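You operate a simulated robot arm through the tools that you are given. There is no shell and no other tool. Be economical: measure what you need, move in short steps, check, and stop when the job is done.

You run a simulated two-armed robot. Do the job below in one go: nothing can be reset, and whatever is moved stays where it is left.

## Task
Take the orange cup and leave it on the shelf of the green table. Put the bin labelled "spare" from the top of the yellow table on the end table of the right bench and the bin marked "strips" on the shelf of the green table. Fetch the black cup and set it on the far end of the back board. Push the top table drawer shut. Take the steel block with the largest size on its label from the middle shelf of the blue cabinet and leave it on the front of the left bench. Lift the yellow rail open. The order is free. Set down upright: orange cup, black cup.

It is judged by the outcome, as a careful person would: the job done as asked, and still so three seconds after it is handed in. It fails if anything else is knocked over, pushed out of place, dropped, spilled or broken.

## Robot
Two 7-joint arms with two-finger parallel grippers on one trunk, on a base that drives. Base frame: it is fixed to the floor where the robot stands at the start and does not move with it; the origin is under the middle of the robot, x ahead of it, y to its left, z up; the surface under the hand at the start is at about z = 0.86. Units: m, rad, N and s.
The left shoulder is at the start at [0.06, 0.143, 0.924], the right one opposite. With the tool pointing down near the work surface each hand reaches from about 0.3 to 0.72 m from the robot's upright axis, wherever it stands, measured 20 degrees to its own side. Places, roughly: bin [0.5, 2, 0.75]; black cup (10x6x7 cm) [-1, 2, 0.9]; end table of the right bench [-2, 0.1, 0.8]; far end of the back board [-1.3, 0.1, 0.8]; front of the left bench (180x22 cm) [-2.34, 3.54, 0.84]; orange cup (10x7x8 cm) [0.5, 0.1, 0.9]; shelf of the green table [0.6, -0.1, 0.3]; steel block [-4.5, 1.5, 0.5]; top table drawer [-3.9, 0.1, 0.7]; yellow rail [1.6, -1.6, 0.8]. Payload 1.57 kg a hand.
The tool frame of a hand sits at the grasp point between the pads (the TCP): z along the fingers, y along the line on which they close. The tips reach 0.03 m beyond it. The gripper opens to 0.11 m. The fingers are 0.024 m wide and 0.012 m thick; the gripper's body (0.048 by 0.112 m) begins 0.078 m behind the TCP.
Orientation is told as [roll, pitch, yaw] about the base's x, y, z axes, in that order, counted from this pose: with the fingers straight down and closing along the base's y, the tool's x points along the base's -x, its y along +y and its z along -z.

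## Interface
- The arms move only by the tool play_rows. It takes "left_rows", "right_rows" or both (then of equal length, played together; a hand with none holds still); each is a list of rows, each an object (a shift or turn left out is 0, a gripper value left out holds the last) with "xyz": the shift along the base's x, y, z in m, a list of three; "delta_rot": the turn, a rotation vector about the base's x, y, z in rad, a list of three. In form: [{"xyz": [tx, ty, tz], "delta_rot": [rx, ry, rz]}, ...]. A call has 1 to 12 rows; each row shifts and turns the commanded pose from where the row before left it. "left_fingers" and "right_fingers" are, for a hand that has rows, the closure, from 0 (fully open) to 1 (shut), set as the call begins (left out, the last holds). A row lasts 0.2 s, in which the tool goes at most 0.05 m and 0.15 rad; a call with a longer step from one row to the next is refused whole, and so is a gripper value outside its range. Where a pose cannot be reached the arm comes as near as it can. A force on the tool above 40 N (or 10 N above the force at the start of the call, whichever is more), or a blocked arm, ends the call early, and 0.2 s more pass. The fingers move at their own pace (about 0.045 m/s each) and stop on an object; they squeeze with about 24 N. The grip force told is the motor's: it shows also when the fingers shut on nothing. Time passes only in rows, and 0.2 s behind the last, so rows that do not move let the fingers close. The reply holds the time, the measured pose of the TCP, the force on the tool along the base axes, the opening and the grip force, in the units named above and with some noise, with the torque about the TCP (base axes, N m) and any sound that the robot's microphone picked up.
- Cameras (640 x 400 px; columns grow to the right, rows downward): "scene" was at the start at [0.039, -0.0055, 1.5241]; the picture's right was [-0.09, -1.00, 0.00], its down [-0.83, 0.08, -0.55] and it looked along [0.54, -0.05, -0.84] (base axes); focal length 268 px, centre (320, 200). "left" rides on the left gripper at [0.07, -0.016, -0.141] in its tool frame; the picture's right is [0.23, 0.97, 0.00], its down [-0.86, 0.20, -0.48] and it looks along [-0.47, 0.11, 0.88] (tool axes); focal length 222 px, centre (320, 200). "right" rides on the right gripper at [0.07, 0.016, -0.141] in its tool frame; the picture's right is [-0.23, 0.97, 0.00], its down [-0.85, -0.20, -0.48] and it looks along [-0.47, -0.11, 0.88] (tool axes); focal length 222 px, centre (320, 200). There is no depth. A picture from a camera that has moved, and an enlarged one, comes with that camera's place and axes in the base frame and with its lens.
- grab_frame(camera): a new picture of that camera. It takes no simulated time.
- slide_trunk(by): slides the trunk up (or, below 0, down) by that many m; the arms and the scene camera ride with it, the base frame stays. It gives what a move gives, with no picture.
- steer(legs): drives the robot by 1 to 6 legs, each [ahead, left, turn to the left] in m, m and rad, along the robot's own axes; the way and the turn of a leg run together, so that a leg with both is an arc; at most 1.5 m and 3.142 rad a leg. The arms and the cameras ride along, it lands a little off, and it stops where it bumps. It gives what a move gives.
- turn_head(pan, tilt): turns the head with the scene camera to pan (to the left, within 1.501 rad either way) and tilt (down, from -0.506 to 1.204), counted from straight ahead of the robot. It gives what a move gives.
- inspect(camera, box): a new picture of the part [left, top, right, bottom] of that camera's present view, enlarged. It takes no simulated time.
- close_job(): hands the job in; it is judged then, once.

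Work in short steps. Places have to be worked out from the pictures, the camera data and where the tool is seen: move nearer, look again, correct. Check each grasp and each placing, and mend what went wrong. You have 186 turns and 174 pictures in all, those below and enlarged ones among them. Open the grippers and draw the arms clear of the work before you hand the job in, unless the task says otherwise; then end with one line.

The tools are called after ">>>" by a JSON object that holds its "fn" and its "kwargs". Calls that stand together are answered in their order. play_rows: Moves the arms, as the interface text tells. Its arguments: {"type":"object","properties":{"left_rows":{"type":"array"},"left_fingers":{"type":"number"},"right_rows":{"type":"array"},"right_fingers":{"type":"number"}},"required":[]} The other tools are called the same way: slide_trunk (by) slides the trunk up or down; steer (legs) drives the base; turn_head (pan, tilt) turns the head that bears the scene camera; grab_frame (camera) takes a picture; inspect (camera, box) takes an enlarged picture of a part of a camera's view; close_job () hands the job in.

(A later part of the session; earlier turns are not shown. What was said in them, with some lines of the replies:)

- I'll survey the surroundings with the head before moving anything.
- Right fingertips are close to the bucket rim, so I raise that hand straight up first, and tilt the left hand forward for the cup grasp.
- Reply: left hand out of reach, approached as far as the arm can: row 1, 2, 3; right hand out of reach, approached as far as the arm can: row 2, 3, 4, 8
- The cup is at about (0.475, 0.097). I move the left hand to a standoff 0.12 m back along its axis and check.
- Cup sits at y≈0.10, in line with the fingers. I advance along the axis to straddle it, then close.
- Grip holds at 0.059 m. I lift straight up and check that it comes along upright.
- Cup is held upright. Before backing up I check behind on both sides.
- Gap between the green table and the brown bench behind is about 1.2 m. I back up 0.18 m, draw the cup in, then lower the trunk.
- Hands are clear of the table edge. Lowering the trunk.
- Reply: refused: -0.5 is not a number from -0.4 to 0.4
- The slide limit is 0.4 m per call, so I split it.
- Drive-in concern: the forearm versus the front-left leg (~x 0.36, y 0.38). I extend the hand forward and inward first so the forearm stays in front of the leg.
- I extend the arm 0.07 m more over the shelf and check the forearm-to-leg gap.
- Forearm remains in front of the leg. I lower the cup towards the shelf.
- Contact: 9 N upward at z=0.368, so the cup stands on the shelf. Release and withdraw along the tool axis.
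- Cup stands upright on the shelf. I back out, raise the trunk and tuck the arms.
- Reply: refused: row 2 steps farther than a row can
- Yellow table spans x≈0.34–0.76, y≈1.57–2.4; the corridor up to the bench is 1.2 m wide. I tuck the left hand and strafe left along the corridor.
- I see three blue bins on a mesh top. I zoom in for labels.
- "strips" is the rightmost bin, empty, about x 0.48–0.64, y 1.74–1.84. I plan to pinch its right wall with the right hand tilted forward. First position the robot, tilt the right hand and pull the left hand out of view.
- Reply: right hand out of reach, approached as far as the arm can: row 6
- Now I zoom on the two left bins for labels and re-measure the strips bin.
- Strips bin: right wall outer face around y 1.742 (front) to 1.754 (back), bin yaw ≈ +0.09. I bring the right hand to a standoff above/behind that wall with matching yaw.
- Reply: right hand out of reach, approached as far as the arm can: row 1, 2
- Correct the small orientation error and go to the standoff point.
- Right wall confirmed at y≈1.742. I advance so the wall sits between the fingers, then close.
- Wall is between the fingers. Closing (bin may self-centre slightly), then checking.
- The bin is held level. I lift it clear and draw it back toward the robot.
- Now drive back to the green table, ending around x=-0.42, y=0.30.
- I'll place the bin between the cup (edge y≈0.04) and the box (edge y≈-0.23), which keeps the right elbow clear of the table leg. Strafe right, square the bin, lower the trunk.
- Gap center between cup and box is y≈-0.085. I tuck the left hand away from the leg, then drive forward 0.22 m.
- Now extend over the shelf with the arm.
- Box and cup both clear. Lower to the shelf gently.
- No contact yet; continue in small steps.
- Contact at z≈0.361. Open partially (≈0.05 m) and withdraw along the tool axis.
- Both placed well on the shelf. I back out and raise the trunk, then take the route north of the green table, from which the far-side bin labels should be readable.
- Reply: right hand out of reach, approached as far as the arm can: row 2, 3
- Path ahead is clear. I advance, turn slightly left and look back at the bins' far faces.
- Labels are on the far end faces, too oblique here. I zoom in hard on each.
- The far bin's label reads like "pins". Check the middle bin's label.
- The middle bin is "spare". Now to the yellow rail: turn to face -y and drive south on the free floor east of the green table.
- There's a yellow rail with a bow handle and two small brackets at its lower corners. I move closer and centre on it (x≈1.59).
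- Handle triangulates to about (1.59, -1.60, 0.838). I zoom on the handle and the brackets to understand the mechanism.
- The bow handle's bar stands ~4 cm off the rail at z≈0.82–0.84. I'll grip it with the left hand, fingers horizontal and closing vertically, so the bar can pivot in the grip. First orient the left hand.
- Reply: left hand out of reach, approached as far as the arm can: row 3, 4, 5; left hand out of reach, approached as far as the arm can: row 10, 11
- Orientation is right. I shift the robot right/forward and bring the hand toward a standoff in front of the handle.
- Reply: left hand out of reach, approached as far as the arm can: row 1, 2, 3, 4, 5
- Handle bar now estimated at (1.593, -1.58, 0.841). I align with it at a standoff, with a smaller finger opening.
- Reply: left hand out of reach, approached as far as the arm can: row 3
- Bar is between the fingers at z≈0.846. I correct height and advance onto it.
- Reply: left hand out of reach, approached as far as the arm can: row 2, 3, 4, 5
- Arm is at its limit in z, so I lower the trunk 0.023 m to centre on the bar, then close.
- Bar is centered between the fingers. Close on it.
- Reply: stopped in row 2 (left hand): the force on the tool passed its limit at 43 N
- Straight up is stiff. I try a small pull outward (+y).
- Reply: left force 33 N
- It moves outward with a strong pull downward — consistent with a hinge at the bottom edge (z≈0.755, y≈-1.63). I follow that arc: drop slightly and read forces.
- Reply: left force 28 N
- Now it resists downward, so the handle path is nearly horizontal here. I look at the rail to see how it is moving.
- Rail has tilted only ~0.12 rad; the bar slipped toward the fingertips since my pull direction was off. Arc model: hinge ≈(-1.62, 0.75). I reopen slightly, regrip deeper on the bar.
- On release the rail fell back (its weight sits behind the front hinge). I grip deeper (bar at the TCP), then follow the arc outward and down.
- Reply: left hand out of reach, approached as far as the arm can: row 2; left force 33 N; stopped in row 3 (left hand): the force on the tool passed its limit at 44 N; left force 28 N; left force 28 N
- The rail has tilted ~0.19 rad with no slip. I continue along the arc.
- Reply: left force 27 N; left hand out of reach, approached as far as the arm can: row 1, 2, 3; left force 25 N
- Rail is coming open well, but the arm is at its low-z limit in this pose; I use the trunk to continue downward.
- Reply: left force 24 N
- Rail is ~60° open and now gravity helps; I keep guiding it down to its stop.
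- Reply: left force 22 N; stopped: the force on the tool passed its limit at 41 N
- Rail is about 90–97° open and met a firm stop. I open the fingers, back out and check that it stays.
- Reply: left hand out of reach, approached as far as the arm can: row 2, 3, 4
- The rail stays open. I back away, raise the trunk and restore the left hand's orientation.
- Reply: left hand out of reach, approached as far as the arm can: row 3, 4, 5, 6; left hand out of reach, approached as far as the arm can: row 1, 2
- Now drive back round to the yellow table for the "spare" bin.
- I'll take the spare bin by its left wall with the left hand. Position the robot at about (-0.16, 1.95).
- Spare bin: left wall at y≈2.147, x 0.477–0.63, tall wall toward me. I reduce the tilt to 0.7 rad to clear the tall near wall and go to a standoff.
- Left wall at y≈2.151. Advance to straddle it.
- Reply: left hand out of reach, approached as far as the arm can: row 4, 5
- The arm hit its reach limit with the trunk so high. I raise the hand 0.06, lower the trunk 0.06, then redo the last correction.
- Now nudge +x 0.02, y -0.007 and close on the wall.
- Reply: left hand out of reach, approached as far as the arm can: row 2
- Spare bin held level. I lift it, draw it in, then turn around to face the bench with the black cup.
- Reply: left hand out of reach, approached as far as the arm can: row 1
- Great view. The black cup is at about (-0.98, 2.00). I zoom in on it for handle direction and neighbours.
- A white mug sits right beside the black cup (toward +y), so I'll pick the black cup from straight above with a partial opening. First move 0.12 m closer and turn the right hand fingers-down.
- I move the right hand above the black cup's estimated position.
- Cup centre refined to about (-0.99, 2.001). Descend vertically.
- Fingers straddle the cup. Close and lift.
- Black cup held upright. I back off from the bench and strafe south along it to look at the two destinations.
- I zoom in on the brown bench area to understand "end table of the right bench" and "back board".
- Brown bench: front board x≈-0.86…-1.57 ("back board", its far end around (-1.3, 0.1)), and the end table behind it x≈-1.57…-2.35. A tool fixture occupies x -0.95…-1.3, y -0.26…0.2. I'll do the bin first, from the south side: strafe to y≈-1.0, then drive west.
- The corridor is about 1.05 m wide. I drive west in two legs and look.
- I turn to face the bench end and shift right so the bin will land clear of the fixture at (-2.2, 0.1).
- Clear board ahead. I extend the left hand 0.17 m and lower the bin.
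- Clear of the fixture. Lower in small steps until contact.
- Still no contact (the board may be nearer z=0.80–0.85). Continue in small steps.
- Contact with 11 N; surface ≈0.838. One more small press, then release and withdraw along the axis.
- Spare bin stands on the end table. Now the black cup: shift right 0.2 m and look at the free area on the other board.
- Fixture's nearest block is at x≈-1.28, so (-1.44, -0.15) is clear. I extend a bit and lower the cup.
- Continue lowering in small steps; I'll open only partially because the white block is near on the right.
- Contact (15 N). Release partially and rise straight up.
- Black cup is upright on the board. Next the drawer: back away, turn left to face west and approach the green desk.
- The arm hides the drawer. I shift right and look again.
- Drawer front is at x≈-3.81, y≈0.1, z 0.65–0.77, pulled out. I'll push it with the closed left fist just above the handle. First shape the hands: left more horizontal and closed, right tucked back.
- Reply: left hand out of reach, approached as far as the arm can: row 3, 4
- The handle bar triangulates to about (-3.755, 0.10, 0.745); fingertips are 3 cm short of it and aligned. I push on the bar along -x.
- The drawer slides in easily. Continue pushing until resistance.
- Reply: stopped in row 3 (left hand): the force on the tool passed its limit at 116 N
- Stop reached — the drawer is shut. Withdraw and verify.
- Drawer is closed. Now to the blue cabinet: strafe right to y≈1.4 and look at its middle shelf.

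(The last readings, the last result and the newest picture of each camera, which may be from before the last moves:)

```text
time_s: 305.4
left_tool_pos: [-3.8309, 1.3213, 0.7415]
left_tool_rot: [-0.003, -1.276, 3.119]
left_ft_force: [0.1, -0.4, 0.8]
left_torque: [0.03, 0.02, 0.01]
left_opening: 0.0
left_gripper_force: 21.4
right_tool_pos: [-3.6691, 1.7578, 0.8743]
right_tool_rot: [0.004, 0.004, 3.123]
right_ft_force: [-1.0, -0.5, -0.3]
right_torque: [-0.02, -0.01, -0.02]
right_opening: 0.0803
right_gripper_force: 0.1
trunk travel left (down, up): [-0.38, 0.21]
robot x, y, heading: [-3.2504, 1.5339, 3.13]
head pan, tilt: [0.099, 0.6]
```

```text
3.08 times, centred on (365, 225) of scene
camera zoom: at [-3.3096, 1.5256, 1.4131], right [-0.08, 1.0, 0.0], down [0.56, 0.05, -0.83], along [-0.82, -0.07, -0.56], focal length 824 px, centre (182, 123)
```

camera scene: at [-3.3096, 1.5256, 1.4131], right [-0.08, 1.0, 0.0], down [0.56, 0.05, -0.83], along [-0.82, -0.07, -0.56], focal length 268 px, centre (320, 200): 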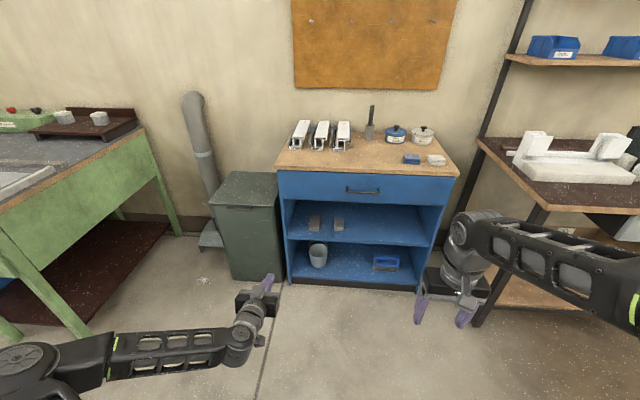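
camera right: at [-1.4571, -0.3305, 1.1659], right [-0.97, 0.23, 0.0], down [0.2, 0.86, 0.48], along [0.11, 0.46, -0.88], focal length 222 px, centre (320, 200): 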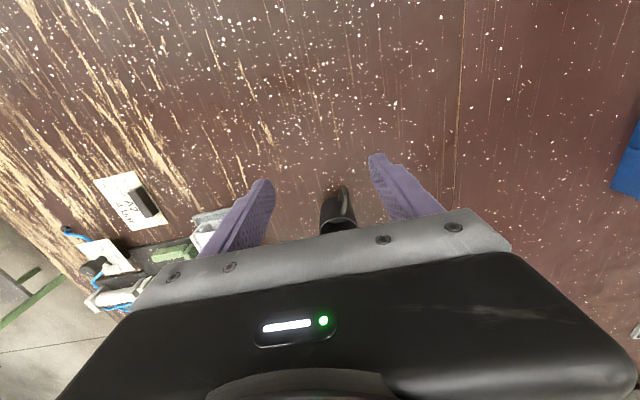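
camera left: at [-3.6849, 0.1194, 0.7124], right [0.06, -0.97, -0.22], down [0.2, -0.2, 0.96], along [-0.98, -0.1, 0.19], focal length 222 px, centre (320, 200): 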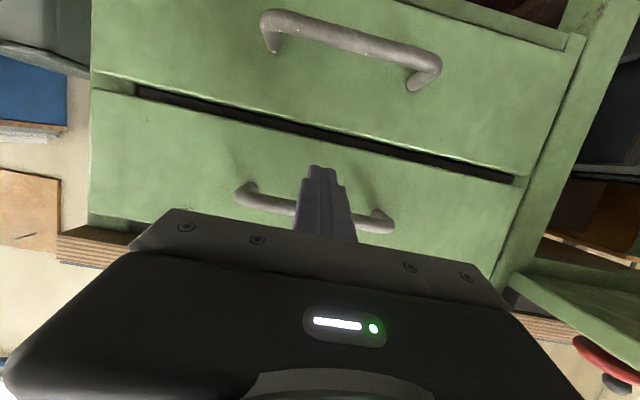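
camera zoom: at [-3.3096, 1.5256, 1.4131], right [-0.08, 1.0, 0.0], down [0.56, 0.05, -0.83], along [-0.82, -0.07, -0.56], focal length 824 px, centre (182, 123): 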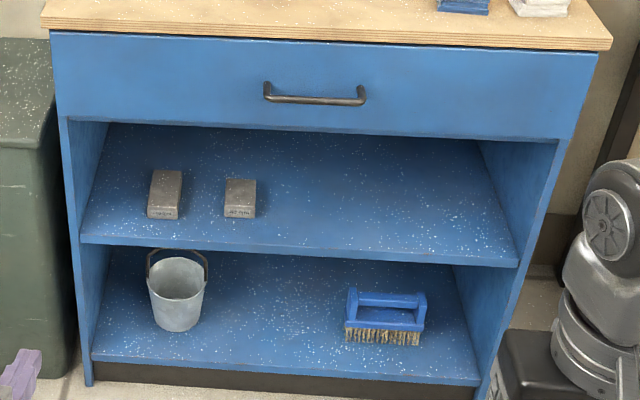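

Two blocks: "110 mm" (left) and "80 mm". The 110 mm one is the largest seen; I lower the trunk to check deeper on the shelf, open the left hand and set its tilt to ~1.0.

>>> {"fn": "play_rows", "kwargs": {"left_rows": [{"delta_rot": [0, -0.14, 0], "xyz": [0.02, 0, 0]}, {"delta_rot": [0, -0.135, 0], "xyz": [0.02, 0, 0]}, {"xyz": [0.02, 0, 0]}], "left_fingers": 0}}

>>> {"fn": "slide_trunk", "kwargs": {"by": -0.17}}

>>> {"fn": "steer", "kwargs": {"legs": [[0.3, -0.07, 0.01]]}}

>>> {"fn": "turn_head", "kwargs": {"pan": 0.2, "tilt": 0.6}}

>>> {"fn": "grab_frame", "kwargs": {"camera": "scene"}}

>>> {"fn": "grab_frame", "kwargs": {"camera": "left"}}

```text
time_s: 306.2
left_tool_pos: [-3.7708, 1.3219, 0.7436]
left_tool_rot: [-0.017, -1.001, 3.131]
left_ft_force: [1.0, 0.1, -0.1]
left_torque: [-0.01, -0.05, 0.01]
left_opening: 0.0677
left_gripper_force: 0.1
right_tool_pos: [-3.6695, 1.7575, 0.8752]
right_tool_rot: [0.004, 0.003, 3.123]
right_ft_force: [-0.1, -0.8, -0.5]
right_torque: [0.0, -0.05, 0.02]
right_opening: 0.0804
right_gripper_force: 0.0
trunk travel left (down, up): [-0.38, 0.21]
robot x, y, heading: [-3.252, 1.5314, 3.131]
head pan, tilt: [0.099, 0.6]
```

```text
time_s: 308.1
left_tool_pos: [-3.7699, 1.3229, 0.5743]
left_tool_rot: [-0.015, -1.0, 3.129]
left_ft_force: [0.4, 0.0, 0.4]
left_torque: [-0.01, -0.02, -0.03]
left_opening: 0.11
left_gripper_force: 0.1
right_tool_pos: [-3.6689, 1.7583, 0.704]
right_tool_rot: [0.002, 0.002, 3.125]
right_ft_force: [0.1, -0.4, -0.3]
right_torque: [0.01, -0.02, 0.01]
right_opening: 0.0804
right_gripper_force: 0.0
trunk travel left (down, up): [-0.21, 0.38]
robot x, y, heading: [-3.251, 1.534, 3.129]
head pan, tilt: [0.099, 0.6]
```

```text
time_s: 310.2
left_tool_pos: [-4.069, 1.3901, 0.5728]
left_tool_rot: [-0.015, -1.0, 3.141]
left_ft_force: [0.2, -0.3, 0.3]
left_torque: [0.0, -0.03, -0.03]
left_opening: 0.1101
left_gripper_force: 0.0
right_tool_pos: [-3.972, 1.8264, 0.704]
right_tool_rot: [0.002, 0.003, 3.137]
right_ft_force: [0.6, -0.7, -0.2]
right_torque: [0.0, 0.03, 0.0]
right_opening: 0.0805
right_gripper_force: 0.1
trunk travel left (down, up): [-0.21, 0.38]
robot x, y, heading: [-3.5534, 1.6044, 3.139]
head pan, tilt: [0.099, 0.6]
```

```text
time_s: 310.9
left_tool_pos: [-4.0691, 1.3913, 0.573]
left_tool_rot: [-0.015, -1.0, 3.142]
left_ft_force: [0.6, -0.7, 1.0]
left_torque: [-0.02, -0.04, -0.04]
left_opening: 0.1099
left_gripper_force: 0.0
right_tool_pos: [-3.9718, 1.8274, 0.7043]
right_tool_rot: [0.004, 0.001, 3.136]
right_ft_force: [1.2, -0.8, -0.2]
right_torque: [0.02, 0.01, 0.02]
right_opening: 0.0803
right_gripper_force: 0.1
trunk travel left (down, up): [-0.21, 0.38]
robot x, y, heading: [-3.5503, 1.6103, 3.139]
head pan, tilt: [0.201, 0.6]
```

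```text
39 pictures are left
camera scene: at [-3.6089, 1.5905, 1.2431], right [-0.2, 0.98, 0.0], down [0.55, 0.11, -0.83], along [-0.81, -0.16, -0.56], focal length 268 px, centre (320, 200)
```

scene: 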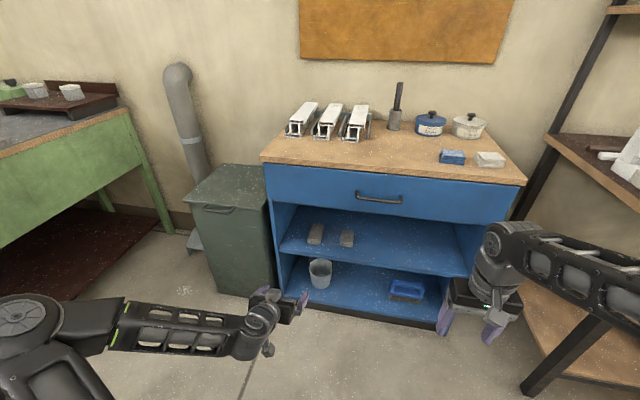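

```text
38 pictures are left
camera left: at [-3.9114, 1.4038, 0.5899], right [0.11, -0.97, -0.2], down [-0.06, -0.21, 0.98], along [-0.99, -0.09, -0.08], focal length 222 px, centre (320, 200)
```

left: 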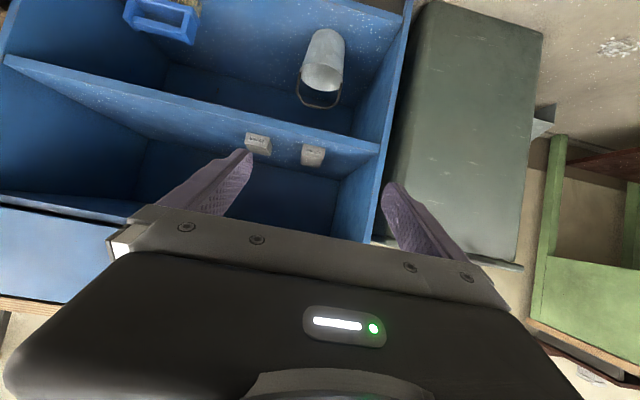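

Only two blocks on that shelf, so 110 mm it is. I move closer and re-measure with the wrist camera.

>>> {"fn": "steer", "kwargs": {"legs": [[0.14, 0, 0]]}}

>>> {"fn": "grab_frame", "kwargs": {"camera": "left"}}

>>> {"fn": "inspect", "kwargs": {"camera": "scene", "box": [250, 200, 410, 300]}}

```text
time_s: 312.2
left_tool_pos: [-4.2087, 1.3896, 0.5736]
left_tool_rot: [-0.018, -1.0, -3.139]
left_ft_force: [-0.6, 0.1, 0.0]
left_torque: [-0.03, 0.02, 0.02]
left_opening: 0.1102
left_gripper_force: 0.1
right_tool_pos: [-4.1128, 1.8253, 0.7047]
right_tool_rot: [0.003, 0.002, 3.14]
right_ft_force: [0.2, -0.8, 0.4]
right_torque: [0.01, 0.01, -0.01]
right_opening: 0.0803
right_gripper_force: 0.1
trunk travel left (down, up): [-0.21, 0.38]
robot x, y, heading: [-3.6872, 1.6081, -3.14]
head pan, tilt: [0.201, 0.6]
```

```text
37 pictures are left
camera left: at [-4.0516, 1.403, 0.5899], right [0.11, -0.97, -0.2], down [-0.06, -0.21, 0.98], along [-0.99, -0.1, -0.08], focal length 222 px, centre (320, 200)
```

left: 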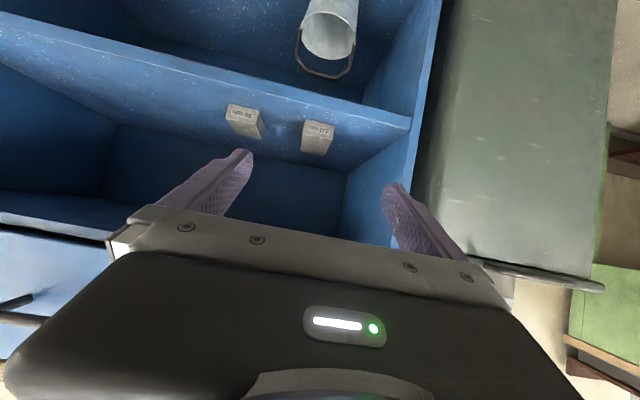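

```text
4.00 times, centred on (330, 250) of scene
camera zoom: at [-3.7495, 1.5904, 1.243], right [-0.2, 0.98, 0.0], down [0.55, 0.11, -0.83], along [-0.81, -0.16, -0.56], focal length 1071 px, centre (280, 0)
```

zoom: 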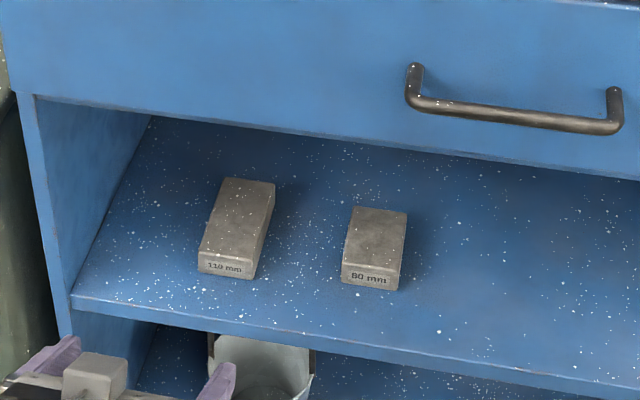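

Block measured: x -4.458…-4.567, y 1.370…1.425, shelf z≈0.414. I drive 0.12 m closer and bring the hand to a standoff on the approach line.

>>> {"fn": "steer", "kwargs": {"legs": [[0.12, 0, 0]]}}

>>> {"fn": "play_rows", "kwargs": {"left_rows": [{"xyz": [0, 0.002, -0.02], "delta_rot": [0.01, 0, 0]}, {"xyz": [-0.02, 0.002, -0.02]}, {"xyz": [-0.03, 0.002, -0.01]}, {"xyz": [-0.02, 0.001, 0]}]}}

>>> {"fn": "grab_frame", "kwargs": {"camera": "left"}}

```text
time_s: 313.4
left_tool_pos: [-4.3315, 1.3904, 0.5734]
left_tool_rot: [-0.016, -0.999, -3.14]
left_ft_force: [0.5, -0.8, -0.1]
left_torque: [-0.01, 0.02, 0.04]
left_opening: 0.1101
left_gripper_force: 0.2
right_tool_pos: [-4.2355, 1.8259, 0.705]
right_tool_rot: [0.003, 0.004, 3.139]
right_ft_force: [0.1, -0.6, 0.7]
right_torque: [0.0, -0.01, 0.0]
right_opening: 0.0804
right_gripper_force: 0.1
trunk travel left (down, up): [-0.21, 0.38]
robot x, y, heading: [-3.8135, 1.6125, -3.141]
head pan, tilt: [0.201, 0.6]
```

```text
time_s: 314.4
left_tool_pos: [-4.4007, 1.3992, 0.5224]
left_tool_rot: [-0.033, -1.0, -3.125]
left_ft_force: [0.0, -0.4, 0.6]
left_torque: [0.02, -0.03, -0.01]
left_opening: 0.1099
left_gripper_force: 0.1
right_tool_pos: [-4.2346, 1.825, 0.705]
right_tool_rot: [0.003, 0.003, 3.139]
right_ft_force: [-0.2, -0.5, 0.0]
right_torque: [0.02, -0.01, 0.01]
right_opening: 0.0806
right_gripper_force: 0.1
trunk travel left (down, up): [-0.21, 0.38]
robot x, y, heading: [-3.8122, 1.6078, -3.147]
head pan, tilt: [0.201, 0.6]
```

```text
35 pictures are left
camera left: at [-4.2428, 1.412, 0.539], right [0.11, -0.97, -0.21], down [-0.06, -0.22, 0.97], along [-0.99, -0.1, -0.08], focal length 222 px, centre (320, 200)
```

left: 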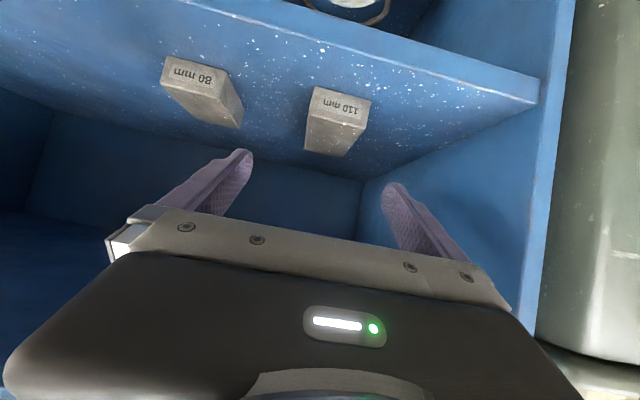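

Block at y≈1.392, as expected. Fix the small roll and descend along the axis to straddle it.

>>> {"fn": "play_rows", "kwargs": {"left_rows": [{"xyz": [0, -0.003, -0.012], "delta_rot": [-0.01, 0, 0]}, {"xyz": [-0.015, -0.002, -0.016], "delta_rot": [-0.01, 0, 0]}, {"xyz": [-0.022, 0, -0.014]}, {"xyz": [-0.022, 0, -0.014]}, {"xyz": [-0.022, 0, -0.012]}, {"xyz": [-0.018, 0, -0.009]}]}}

>>> {"fn": "grab_frame", "kwargs": {"camera": "left"}}

```text
time_s: 315.8
left_tool_pos: [-4.4998, 1.3918, 0.4458]
left_tool_rot: [0.004, -1.001, 3.128]
left_ft_force: [0.3, -0.5, -0.2]
left_torque: [0.0, -0.03, 0.04]
left_opening: 0.1098
left_gripper_force: 0.0
right_tool_pos: [-4.235, 1.8252, 0.7048]
right_tool_rot: [0.003, 0.003, 3.14]
right_ft_force: [0.9, -0.2, 0.1]
right_torque: [-0.03, 0.02, -0.01]
right_opening: 0.0802
right_gripper_force: 0.0
trunk travel left (down, up): [-0.21, 0.38]
robot x, y, heading: [-3.8103, 1.6038, -3.148]
head pan, tilt: [0.201, 0.6]
```

```text
34 pictures are left
camera left: at [-4.3419, 1.4048, 0.4636], right [0.11, -0.98, -0.19], down [-0.06, -0.2, 0.98], along [-0.99, -0.1, -0.08], focal length 222 px, centre (320, 200)
```

left: 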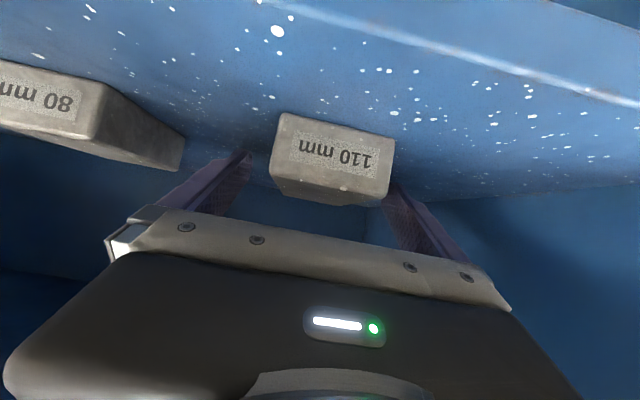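

Block is between the fingers. Lower 3 mm, close, and test-lift.

>>> {"fn": "play_rows", "kwargs": {"left_rows": [{"xyz": [0, -0.003, -0.003]}, {}]}}

>>> {"fn": "play_rows", "kwargs": {"left_rows": [{}, {}, {}, {}, {}], "left_fingers": 1}}

>>> {"fn": "play_rows", "kwargs": {"left_rows": [{"xyz": [0, 0, 0.006]}, {"xyz": [0, 0, 0.01]}, {"xyz": [0, 0, 0.014]}]}}

>>> {"fn": "grab_frame", "kwargs": {"camera": "left"}}

```text
time_s: 316.4
left_tool_pos: [-4.4991, 1.3896, 0.4454]
left_tool_rot: [0.002, -1.004, 3.127]
left_ft_force: [4.2, 5.6, 12.0]
left_torque: [0.59, 0.12, -0.3]
left_opening: 0.11
left_gripper_force: 0.0
right_tool_pos: [-4.235, 1.8267, 0.7054]
right_tool_rot: [0.004, 0.001, 3.138]
right_ft_force: [0.0, 0.0, 0.4]
right_torque: [0.02, -0.01, 0.01]
right_opening: 0.0803
right_gripper_force: 0.1
trunk travel left (down, up): [-0.21, 0.38]
robot x, y, heading: [-3.8119, 1.6062, 3.143]
head pan, tilt: [0.201, 0.6]
```

```text
time_s: 317.6
left_tool_pos: [-4.4995, 1.3873, 0.4462]
left_tool_rot: [0.007, -1.003, 3.127]
left_ft_force: [-1.4, 4.7, 18.5]
left_torque: [0.64, 0.27, 0.21]
left_opening: 0.0561
left_gripper_force: 23.8
right_tool_pos: [-4.2338, 1.8265, 0.705]
right_tool_rot: [0.004, 0.002, 3.138]
right_ft_force: [0.0, 0.9, 0.6]
right_torque: [0.0, -0.04, 0.06]
right_opening: 0.0801
right_gripper_force: 0.1
trunk travel left (down, up): [-0.21, 0.38]
robot x, y, heading: [-3.8151, 1.6055, -3.139]
head pan, tilt: [0.201, 0.6]
```

```text
time_s: 318.4
left_tool_pos: [-4.4983, 1.3866, 0.4718]
left_tool_rot: [0.004, -0.997, 3.13]
left_ft_force: [0.4, -0.5, -6.0]
left_torque: [0.0, -0.01, -0.01]
left_opening: 0.0561
left_gripper_force: 24.2
right_tool_pos: [-4.2357, 1.8255, 0.7048]
right_tool_rot: [0.003, 0.005, 3.138]
right_ft_force: [-0.1, 0.7, -0.6]
right_torque: [0.02, -0.01, -0.02]
right_opening: 0.0802
right_gripper_force: 0.2
trunk travel left (down, up): [-0.21, 0.38]
robot x, y, heading: [-3.8157, 1.6082, -3.141]
head pan, tilt: [0.201, 0.6]
```

```text
33 pictures are left
camera left: at [-4.3415, 1.4007, 0.4893], right [0.11, -0.98, -0.19], down [-0.06, -0.2, 0.98], along [-0.99, -0.1, -0.08], focal length 222 px, centre (320, 200)
```

left: 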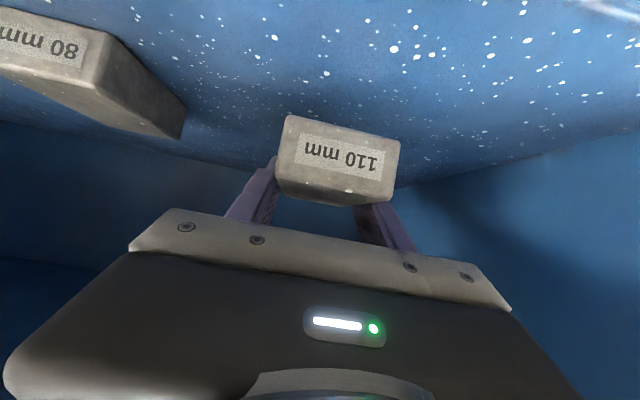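

Held level (≈6 N). Lift a little more, back straight out, raise the trunk, and look for the left bench.

>>> {"fn": "play_rows", "kwargs": {"left_rows": [{"xyz": [0, 0, 0.02]}, {"xyz": [0.02, 0, 0.02]}, {"xyz": [0.03, 0, 0]}]}}

>>> {"fn": "steer", "kwargs": {"legs": [[-0.5, 0, 0]]}}

>>> {"fn": "slide_trunk", "kwargs": {"by": 0.37}}

>>> {"fn": "turn_head", "kwargs": {"pan": -1.4, "tilt": 0.5}}

>>> {"fn": "grab_frame", "kwargs": {"camera": "scene"}}

```text
time_s: 319.2
left_tool_pos: [-4.4504, 1.391, 0.5148]
left_tool_rot: [0.004, -1.001, 3.129]
left_ft_force: [0.0, 0.3, -6.1]
left_torque: [0.02, 0.04, 0.01]
left_opening: 0.0559
left_gripper_force: 23.7
right_tool_pos: [-4.2345, 1.8271, 0.7043]
right_tool_rot: [0.004, 0.002, 3.138]
right_ft_force: [0.5, 0.0, -0.5]
right_torque: [0.0, 0.0, 0.01]
right_opening: 0.0802
right_gripper_force: 0.0
trunk travel left (down, up): [-0.21, 0.38]
robot x, y, heading: [-3.8127, 1.6024, 3.144]
head pan, tilt: [0.201, 0.6]
```

```text
time_s: 322.2
left_tool_pos: [-3.9389, 1.3908, 0.513]
left_tool_rot: [0.004, -1.001, 3.128]
left_ft_force: [1.4, -0.3, -6.9]
left_torque: [0.02, 0.03, -0.02]
left_opening: 0.0559
left_gripper_force: 24.3
right_tool_pos: [-3.7252, 1.8256, 0.705]
right_tool_rot: [0.004, 0.004, 3.141]
right_ft_force: [1.0, 0.2, -0.1]
right_torque: [0.02, 0.0, 0.04]
right_opening: 0.0805
right_gripper_force: 0.1
trunk travel left (down, up): [-0.21, 0.38]
robot x, y, heading: [-3.3041, 1.6091, -3.138]
head pan, tilt: [0.201, 0.6]
```

```text
time_s: 325.8
left_tool_pos: [-3.9403, 1.3901, 0.8841]
left_tool_rot: [0.002, -0.999, 3.131]
left_ft_force: [0.1, 0.4, -7.2]
left_torque: [0.01, 0.04, 0.02]
left_opening: 0.0558
left_gripper_force: 23.5
right_tool_pos: [-3.725, 1.8267, 1.0746]
right_tool_rot: [0.003, 0.004, 3.139]
right_ft_force: [-0.3, 0.2, 0.3]
right_torque: [-0.01, -0.03, -0.03]
right_opening: 0.0802
right_gripper_force: 0.1
trunk travel left (down, up): [-0.58, 0.01]
robot x, y, heading: [-3.3026, 1.6049, -3.146]
head pan, tilt: [0.201, 0.6]
```

```text
time_s: 327.5
left_tool_pos: [-3.9384, 1.3909, 0.8837]
left_tool_rot: [0.003, -1.001, 3.128]
left_ft_force: [0.2, 0.0, -6.2]
left_torque: [-0.01, 0.02, -0.02]
left_opening: 0.0557
left_gripper_force: 23.9
right_tool_pos: [-3.7256, 1.8262, 1.0751]
right_tool_rot: [0.004, 0.004, 3.14]
right_ft_force: [0.2, 0.5, -0.3]
right_torque: [0.0, 0.02, 0.02]
right_opening: 0.0804
right_gripper_force: 0.1
trunk travel left (down, up): [-0.58, 0.01]
robot x, y, heading: [-3.3062, 1.6065, -3.144]
head pan, tilt: [-1.4, 0.499]
```

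```text
32 pictures are left
camera scene: at [-3.2904, 1.6976, 1.6222], right [0.99, 0.17, 0.0], down [0.08, -0.47, -0.88], along [-0.15, 0.87, -0.48], focal length 268 px, centre (320, 200)
```

scene: 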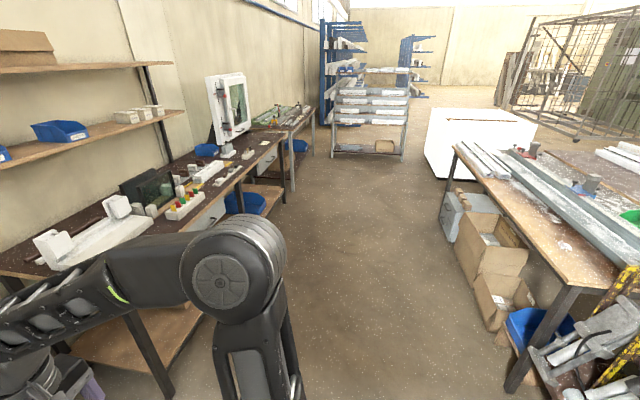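

The left bench's front strip runs along x≈-2.36, y≈2.6–4.4. I raise the block, then turn right, drive north in the aisle and turn to face the strip.

>>> {"fn": "play_rows", "kwargs": {"left_rows": [{"xyz": [0.03, 0, 0.03]}, {"xyz": [0.03, 0, 0.03]}, {"xyz": [0.02, 0, 0.03]}]}}

>>> {"fn": "steer", "kwargs": {"legs": [[0, 0, -1.57], [1.4, 0, 0], [0.2, 0, 0], [0, 0, -1.57]]}}

>>> {"fn": "turn_head", "kwargs": {"pan": 0.1, "tilt": 0.65}}

>>> {"fn": "grab_frame", "kwargs": {"camera": "scene"}}

```text
time_s: 328.3
left_tool_pos: [-3.8585, 1.3892, 0.9761]
left_tool_rot: [0.003, -1.0, 3.129]
left_ft_force: [-0.1, -0.4, -7.4]
left_torque: [-0.01, 0.03, 0.02]
left_opening: 0.056
left_gripper_force: 23.7
right_tool_pos: [-3.7252, 1.826, 1.0744]
right_tool_rot: [0.003, 0.002, 3.141]
right_ft_force: [-0.4, -0.1, -0.7]
right_torque: [0.02, -0.03, 0.01]
right_opening: 0.0801
right_gripper_force: 0.1
trunk travel left (down, up): [-0.58, 0.01]
robot x, y, heading: [-3.3005, 1.6059, -3.143]
head pan, tilt: [-1.4, 0.499]
```

```text
time_s: 344.0
left_tool_pos: [-2.6645, 3.3643, 0.9742]
left_tool_rot: [0.001, -1.0, -0.067]
left_ft_force: [0.5, 0.5, -6.0]
left_torque: [0.04, -0.01, 0.0]
left_opening: 0.056
left_gripper_force: 24.1
right_tool_pos: [-2.8226, 2.9355, 1.0744]
right_tool_rot: [0.002, 0.003, -0.058]
right_ft_force: [-0.2, 0.4, 0.0]
right_torque: [0.0, -0.01, 0.0]
right_opening: 0.0802
right_gripper_force: 0.0
trunk travel left (down, up): [-0.58, 0.01]
robot x, y, heading: [-3.233, 3.176, -0.059]
head pan, tilt: [-1.4, 0.499]
```

```text
time_s: 345.6
left_tool_pos: [-2.6639, 3.3642, 0.9759]
left_tool_rot: [0.002, -1.0, -0.067]
left_ft_force: [-0.4, -0.3, -6.6]
left_torque: [0.02, -0.03, 0.0]
left_opening: 0.056
left_gripper_force: 24.3
right_tool_pos: [-2.8212, 2.9348, 1.0751]
right_tool_rot: [0.003, 0.003, -0.057]
right_ft_force: [0.7, 0.1, 1.3]
right_torque: [0.03, -0.01, -0.01]
right_opening: 0.0801
right_gripper_force: 0.0
trunk travel left (down, up): [-0.58, 0.01]
robot x, y, heading: [-3.2313, 3.1812, -0.053]
head pan, tilt: [0.099, 0.649]
```

```text
31 pictures are left
camera scene: at [-3.175, 3.184, 1.6087], right [0.04, -1.0, 0.0], down [-0.6, -0.03, -0.8], along [0.8, 0.04, -0.6], focal length 268 px, centre (320, 200)
```

scene: 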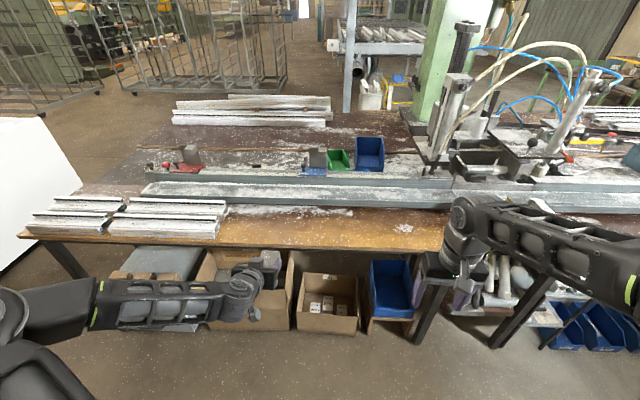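

The strip spans x≈-2.46…-2.20 and is free around y≈3.35. Drive 0.2 m closer and extend the block over it.

>>> {"fn": "steer", "kwargs": {"legs": [[0.2, 0, 0.05]]}}

>>> {"fn": "play_rows", "kwargs": {"left_rows": [{"xyz": [0.03, 0, 0]}, {"xyz": [0.03, 0, 0]}, {"xyz": [0.03, 0, -0.01]}, {"xyz": [0.02, 0, -0.02]}]}}

>>> {"fn": "grab_frame", "kwargs": {"camera": "scene"}}

>>> {"fn": "grab_frame", "kwargs": {"camera": "left"}}

```text
time_s: 347.2
left_tool_pos: [-2.4707, 3.3852, 0.9753]
left_tool_rot: [0.001, -0.998, -0.02]
left_ft_force: [0.4, 0.5, -6.8]
left_torque: [0.01, -0.01, 0.0]
left_opening: 0.0557
left_gripper_force: 24.2
right_tool_pos: [-2.6073, 2.9489, 1.0733]
right_tool_rot: [0.004, 0.005, -0.006]
right_ft_force: [-0.1, 0.6, -0.1]
right_torque: [0.0, 0.04, 0.0]
right_opening: 0.0805
right_gripper_force: 0.0
trunk travel left (down, up): [-0.58, 0.01]
robot x, y, heading: [-3.0278, 3.1722, -0.006]
head pan, tilt: [0.099, 0.649]
```

```text
time_s: 348.2
left_tool_pos: [-2.3624, 3.3866, 0.9473]
left_tool_rot: [0.004, -0.998, -0.019]
left_ft_force: [0.0, -0.4, -6.2]
left_torque: [-0.01, 0.01, -0.01]
left_opening: 0.0559
left_gripper_force: 24.1
right_tool_pos: [-2.6079, 2.9509, 1.0731]
right_tool_rot: [0.005, 0.004, -0.006]
right_ft_force: [0.6, -1.0, 0.1]
right_torque: [-0.01, -0.04, 0.01]
right_opening: 0.0801
right_gripper_force: 0.1
trunk travel left (down, up): [-0.58, 0.01]
robot x, y, heading: [-3.0288, 3.1679, -0.002]
head pan, tilt: [0.099, 0.649]
```

```text
30 pictures are left
camera scene: at [-2.9727, 3.1812, 1.6087], right [0.09, -1.0, 0.0], down [-0.6, -0.06, -0.8], along [0.79, 0.08, -0.61], focal length 268 px, centre (320, 200)
```

scene: 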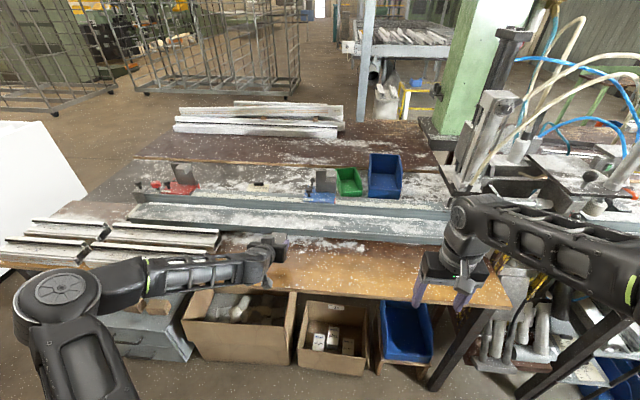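

```text
29 pictures are left
camera left: at [-2.518, 3.3718, 0.9636], right [-0.11, 0.98, -0.19], down [0.06, 0.2, 0.98], along [0.99, 0.09, -0.08], focal length 222 px, centre (320, 200)
```

left: 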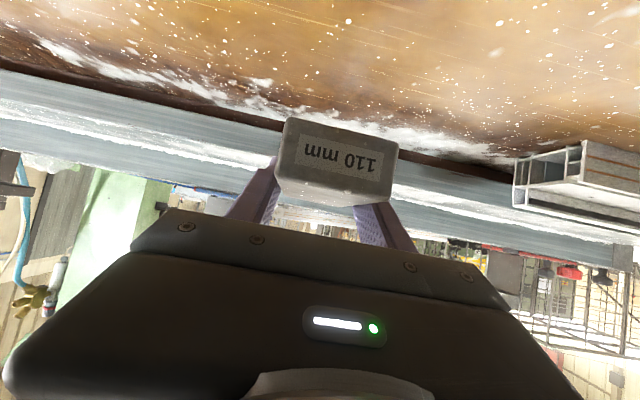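

Block would land at x -2.41…-2.30, well within the strip. Lower toward the surface.

>>> {"fn": "play_rows", "kwargs": {"left_rows": [{"xyz": [0.003, 0, -0.02]}, {"xyz": [0.002, 0, -0.02]}, {"xyz": [0, 0, -0.014]}, {"xyz": [0, 0, -0.006]}, {"xyz": [0, 0, -0.005]}]}}

>>> {"fn": "play_rows", "kwargs": {"left_rows": [{"xyz": [0, 0, -0.004]}, {"xyz": [0, 0, -0.003]}]}}

```text
time_s: 349.4
left_tool_pos: [-2.3563, 3.3865, 0.8791]
left_tool_rot: [0.004, -0.998, -0.019]
left_ft_force: [0.2, 0.6, -5.8]
left_torque: [0.0, -0.01, -0.03]
left_opening: 0.0557
left_gripper_force: 24.2
right_tool_pos: [-2.6077, 2.9503, 1.0743]
right_tool_rot: [0.005, 0.002, -0.007]
right_ft_force: [-0.1, 0.1, 1.3]
right_torque: [-0.01, -0.03, -0.01]
right_opening: 0.0804
right_gripper_force: 0.0
trunk travel left (down, up): [-0.58, 0.01]
robot x, y, heading: [-3.0292, 3.1699, -0.004]
head pan, tilt: [0.099, 0.649]
```

```text
time_s: 350.0
left_tool_pos: [-2.356, 3.3865, 0.8727]
left_tool_rot: [0.003, -1.001, -0.017]
left_ft_force: [0.3, -0.2, -5.9]
left_torque: [0.04, -0.01, -0.01]
left_opening: 0.056
left_gripper_force: 23.8
right_tool_pos: [-2.608, 2.9495, 1.0744]
right_tool_rot: [0.003, 0.003, -0.005]
right_ft_force: [-0.2, -0.7, -0.4]
right_torque: [0.05, 0.04, 0.02]
right_opening: 0.0804
right_gripper_force: 0.1
trunk travel left (down, up): [-0.58, 0.01]
robot x, y, heading: [-3.0293, 3.1726, -0.003]
head pan, tilt: [0.099, 0.649]
```

>>> {"fn": "play_rows", "kwargs": {"left_rows": [{"xyz": [0, 0, -0.004]}, {"xyz": [0, 0, -0.003]}, {"xyz": [0, 0, -0.003]}]}}

```text
time_s: 350.8
left_tool_pos: [-2.3572, 3.3847, 0.8671]
left_tool_rot: [0.004, -1.005, -0.018]
left_ft_force: [0.0, 0.9, 11.9]
left_torque: [-0.48, 0.55, 0.0]
left_opening: 0.0558
left_gripper_force: 23.8
right_tool_pos: [-2.6101, 2.9507, 1.075]
right_tool_rot: [0.003, 0.002, -0.008]
right_ft_force: [-0.1, -0.5, 0.5]
right_torque: [0.0, 0.02, -0.02]
right_opening: 0.0801
right_gripper_force: 0.0
trunk travel left (down, up): [-0.58, 0.01]
robot x, y, heading: [-3.0281, 3.1708, -0.006]
head pan, tilt: [0.099, 0.649]
```

Contact (net +18 N change). Release, withdraw along the axis and check.

>>> {"fn": "play_rows", "kwargs": {"left_rows": [{}, {}, {}, {}], "left_fingers": 0.2}}

>>> {"fn": "play_rows", "kwargs": {"left_rows": [{"xyz": [-0.015, 0, 0.01]}, {"xyz": [-0.03, 0, 0.02]}, {"xyz": [-0.03, 0, 0.025]}, {"xyz": [-0.03, 0, 0.03]}, {"xyz": [-0.03, 0, 0.03]}]}}

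>>> {"fn": "steer", "kwargs": {"legs": [[-0.25, 0, 0]]}}

>>> {"fn": "grab_frame", "kwargs": {"camera": "scene"}}

>>> {"fn": "grab_frame", "kwargs": {"camera": "left"}}

```text
time_s: 351.8
left_tool_pos: [-2.3577, 3.3909, 0.866]
left_tool_rot: [0.008, -1.007, -0.016]
left_ft_force: [3.9, 20.8, 29.8]
left_torque: [-0.51, -0.66, 0.64]
left_opening: 0.0687
left_gripper_force: 0.0
right_tool_pos: [-2.6096, 2.952, 1.0764]
right_tool_rot: [0.003, 0.001, -0.007]
right_ft_force: [0.8, -0.3, -0.1]
right_torque: [-0.02, 0.01, -0.02]
right_opening: 0.0803
right_gripper_force: 0.1
trunk travel left (down, up): [-0.58, 0.01]
robot x, y, heading: [-3.0278, 3.172, -0.007]
head pan, tilt: [0.099, 0.649]
```

```text
time_s: 353.0
left_tool_pos: [-2.4933, 3.3819, 0.9772]
left_tool_rot: [0.004, -1.0, -0.02]
left_ft_force: [-0.1, -0.4, 0.0]
left_torque: [0.02, 0.0, 0.05]
left_opening: 0.0882
left_gripper_force: 0.0
right_tool_pos: [-2.609, 2.9488, 1.0743]
right_tool_rot: [0.004, 0.001, -0.008]
right_ft_force: [-0.2, -0.3, -0.1]
right_torque: [0.0, -0.02, -0.02]
right_opening: 0.0801
right_gripper_force: 0.0
trunk travel left (down, up): [-0.58, 0.01]
robot x, y, heading: [-3.0301, 3.1727, -0.005]
head pan, tilt: [0.099, 0.649]
```

```text
time_s: 354.9
left_tool_pos: [-2.7434, 3.3863, 0.978]
left_tool_rot: [0.001, -1.0, -0.017]
left_ft_force: [0.2, 0.2, 0.2]
left_torque: [0.01, -0.03, -0.02]
left_opening: 0.0881
left_gripper_force: 0.1
right_tool_pos: [-2.8612, 2.9522, 1.0747]
right_tool_rot: [0.005, 0.001, -0.007]
right_ft_force: [-0.5, -0.4, -0.3]
right_torque: [-0.01, -0.06, 0.0]
right_opening: 0.0804
right_gripper_force: 0.0
trunk travel left (down, up): [-0.58, 0.01]
robot x, y, heading: [-3.2839, 3.1737, -0.001]
head pan, tilt: [0.099, 0.649]
```

```text
28 pictures are left
camera scene: at [-3.2266, 3.1818, 1.6088], right [0.1, -1.0, 0.0], down [-0.6, -0.06, -0.8], along [0.79, 0.08, -0.6], focal length 268 px, centre (320, 200)
```

scene: 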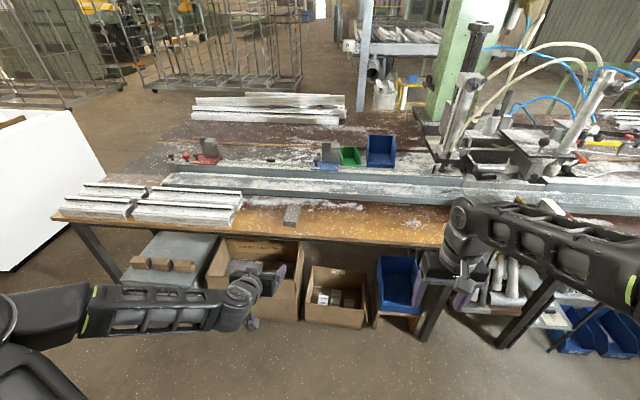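

```text
27 pictures are left
camera left: at [-2.9008, 3.3713, 0.9939], right [-0.11, 0.98, -0.19], down [0.06, 0.2, 0.98], along [0.99, 0.09, -0.08], focal length 222 px, centre (320, 200)
```

left: 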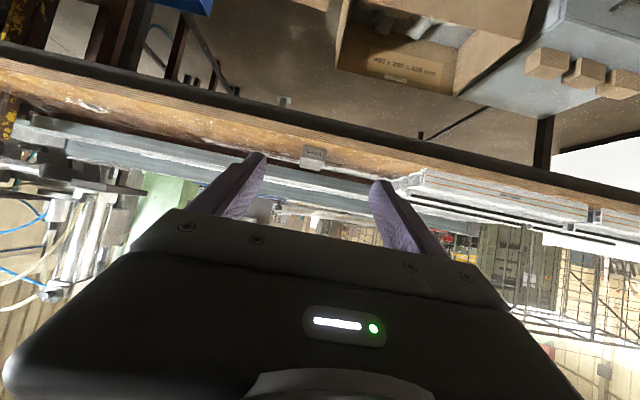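

Block sits on the strip. A quick zoom to confirm it lies flat and inside.

>>> {"fn": "inspect", "kwargs": {"camera": "scene", "box": [230, 185, 350, 255]}}

```text
5.33 times, centred on (290, 220) of scene
camera zoom: at [-3.2266, 3.1818, 1.6088], right [0.1, -1.0, 0.0], down [-0.6, -0.06, -0.8], along [0.79, 0.08, -0.6], focal length 1428 px, centre (480, 93)
```

zoom: 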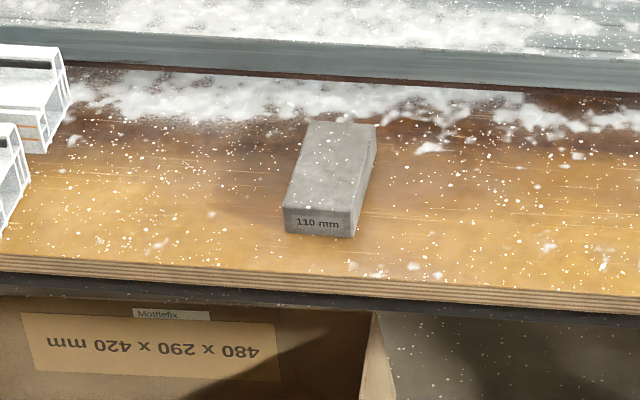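

All jobs are in place. I open both grippers fully with the arms clear, then hand in.

>>> {"fn": "play_rows", "kwargs": {"left_rows": [{}, {}, {}], "left_fingers": 0, "right_rows": [{}, {}, {}], "right_fingers": 0}}

>>> {"fn": "close_job", "kwargs": {}}

```text
time_s: 355.6
left_tool_pos: [-2.7439, 3.3861, 0.9772]
left_tool_rot: [0.001, -1.001, -0.017]
left_ft_force: [-0.1, 0.4, -0.4]
left_torque: [-0.02, -0.02, 0.0]
left_opening: 0.1097
left_gripper_force: 0.1
right_tool_pos: [-2.8596, 2.952, 1.0749]
right_tool_rot: [0.002, 0.004, -0.008]
right_ft_force: [0.3, 0.1, -0.2]
right_torque: [0.02, -0.03, 0.03]
right_opening: 0.11
right_gripper_force: 0.0
trunk travel left (down, up): [-0.58, 0.01]
robot x, y, heading: [-3.281, 3.1711, -0.007]
head pan, tilt: [0.099, 0.649]
```

```text
The job is handed in.
```

I finished all seven jobs and handed in. The yellow rail would not lift straight up, because it is hinged along its bottom edge, so I opened it by swinging it outward and down to its stop, where it stayed.
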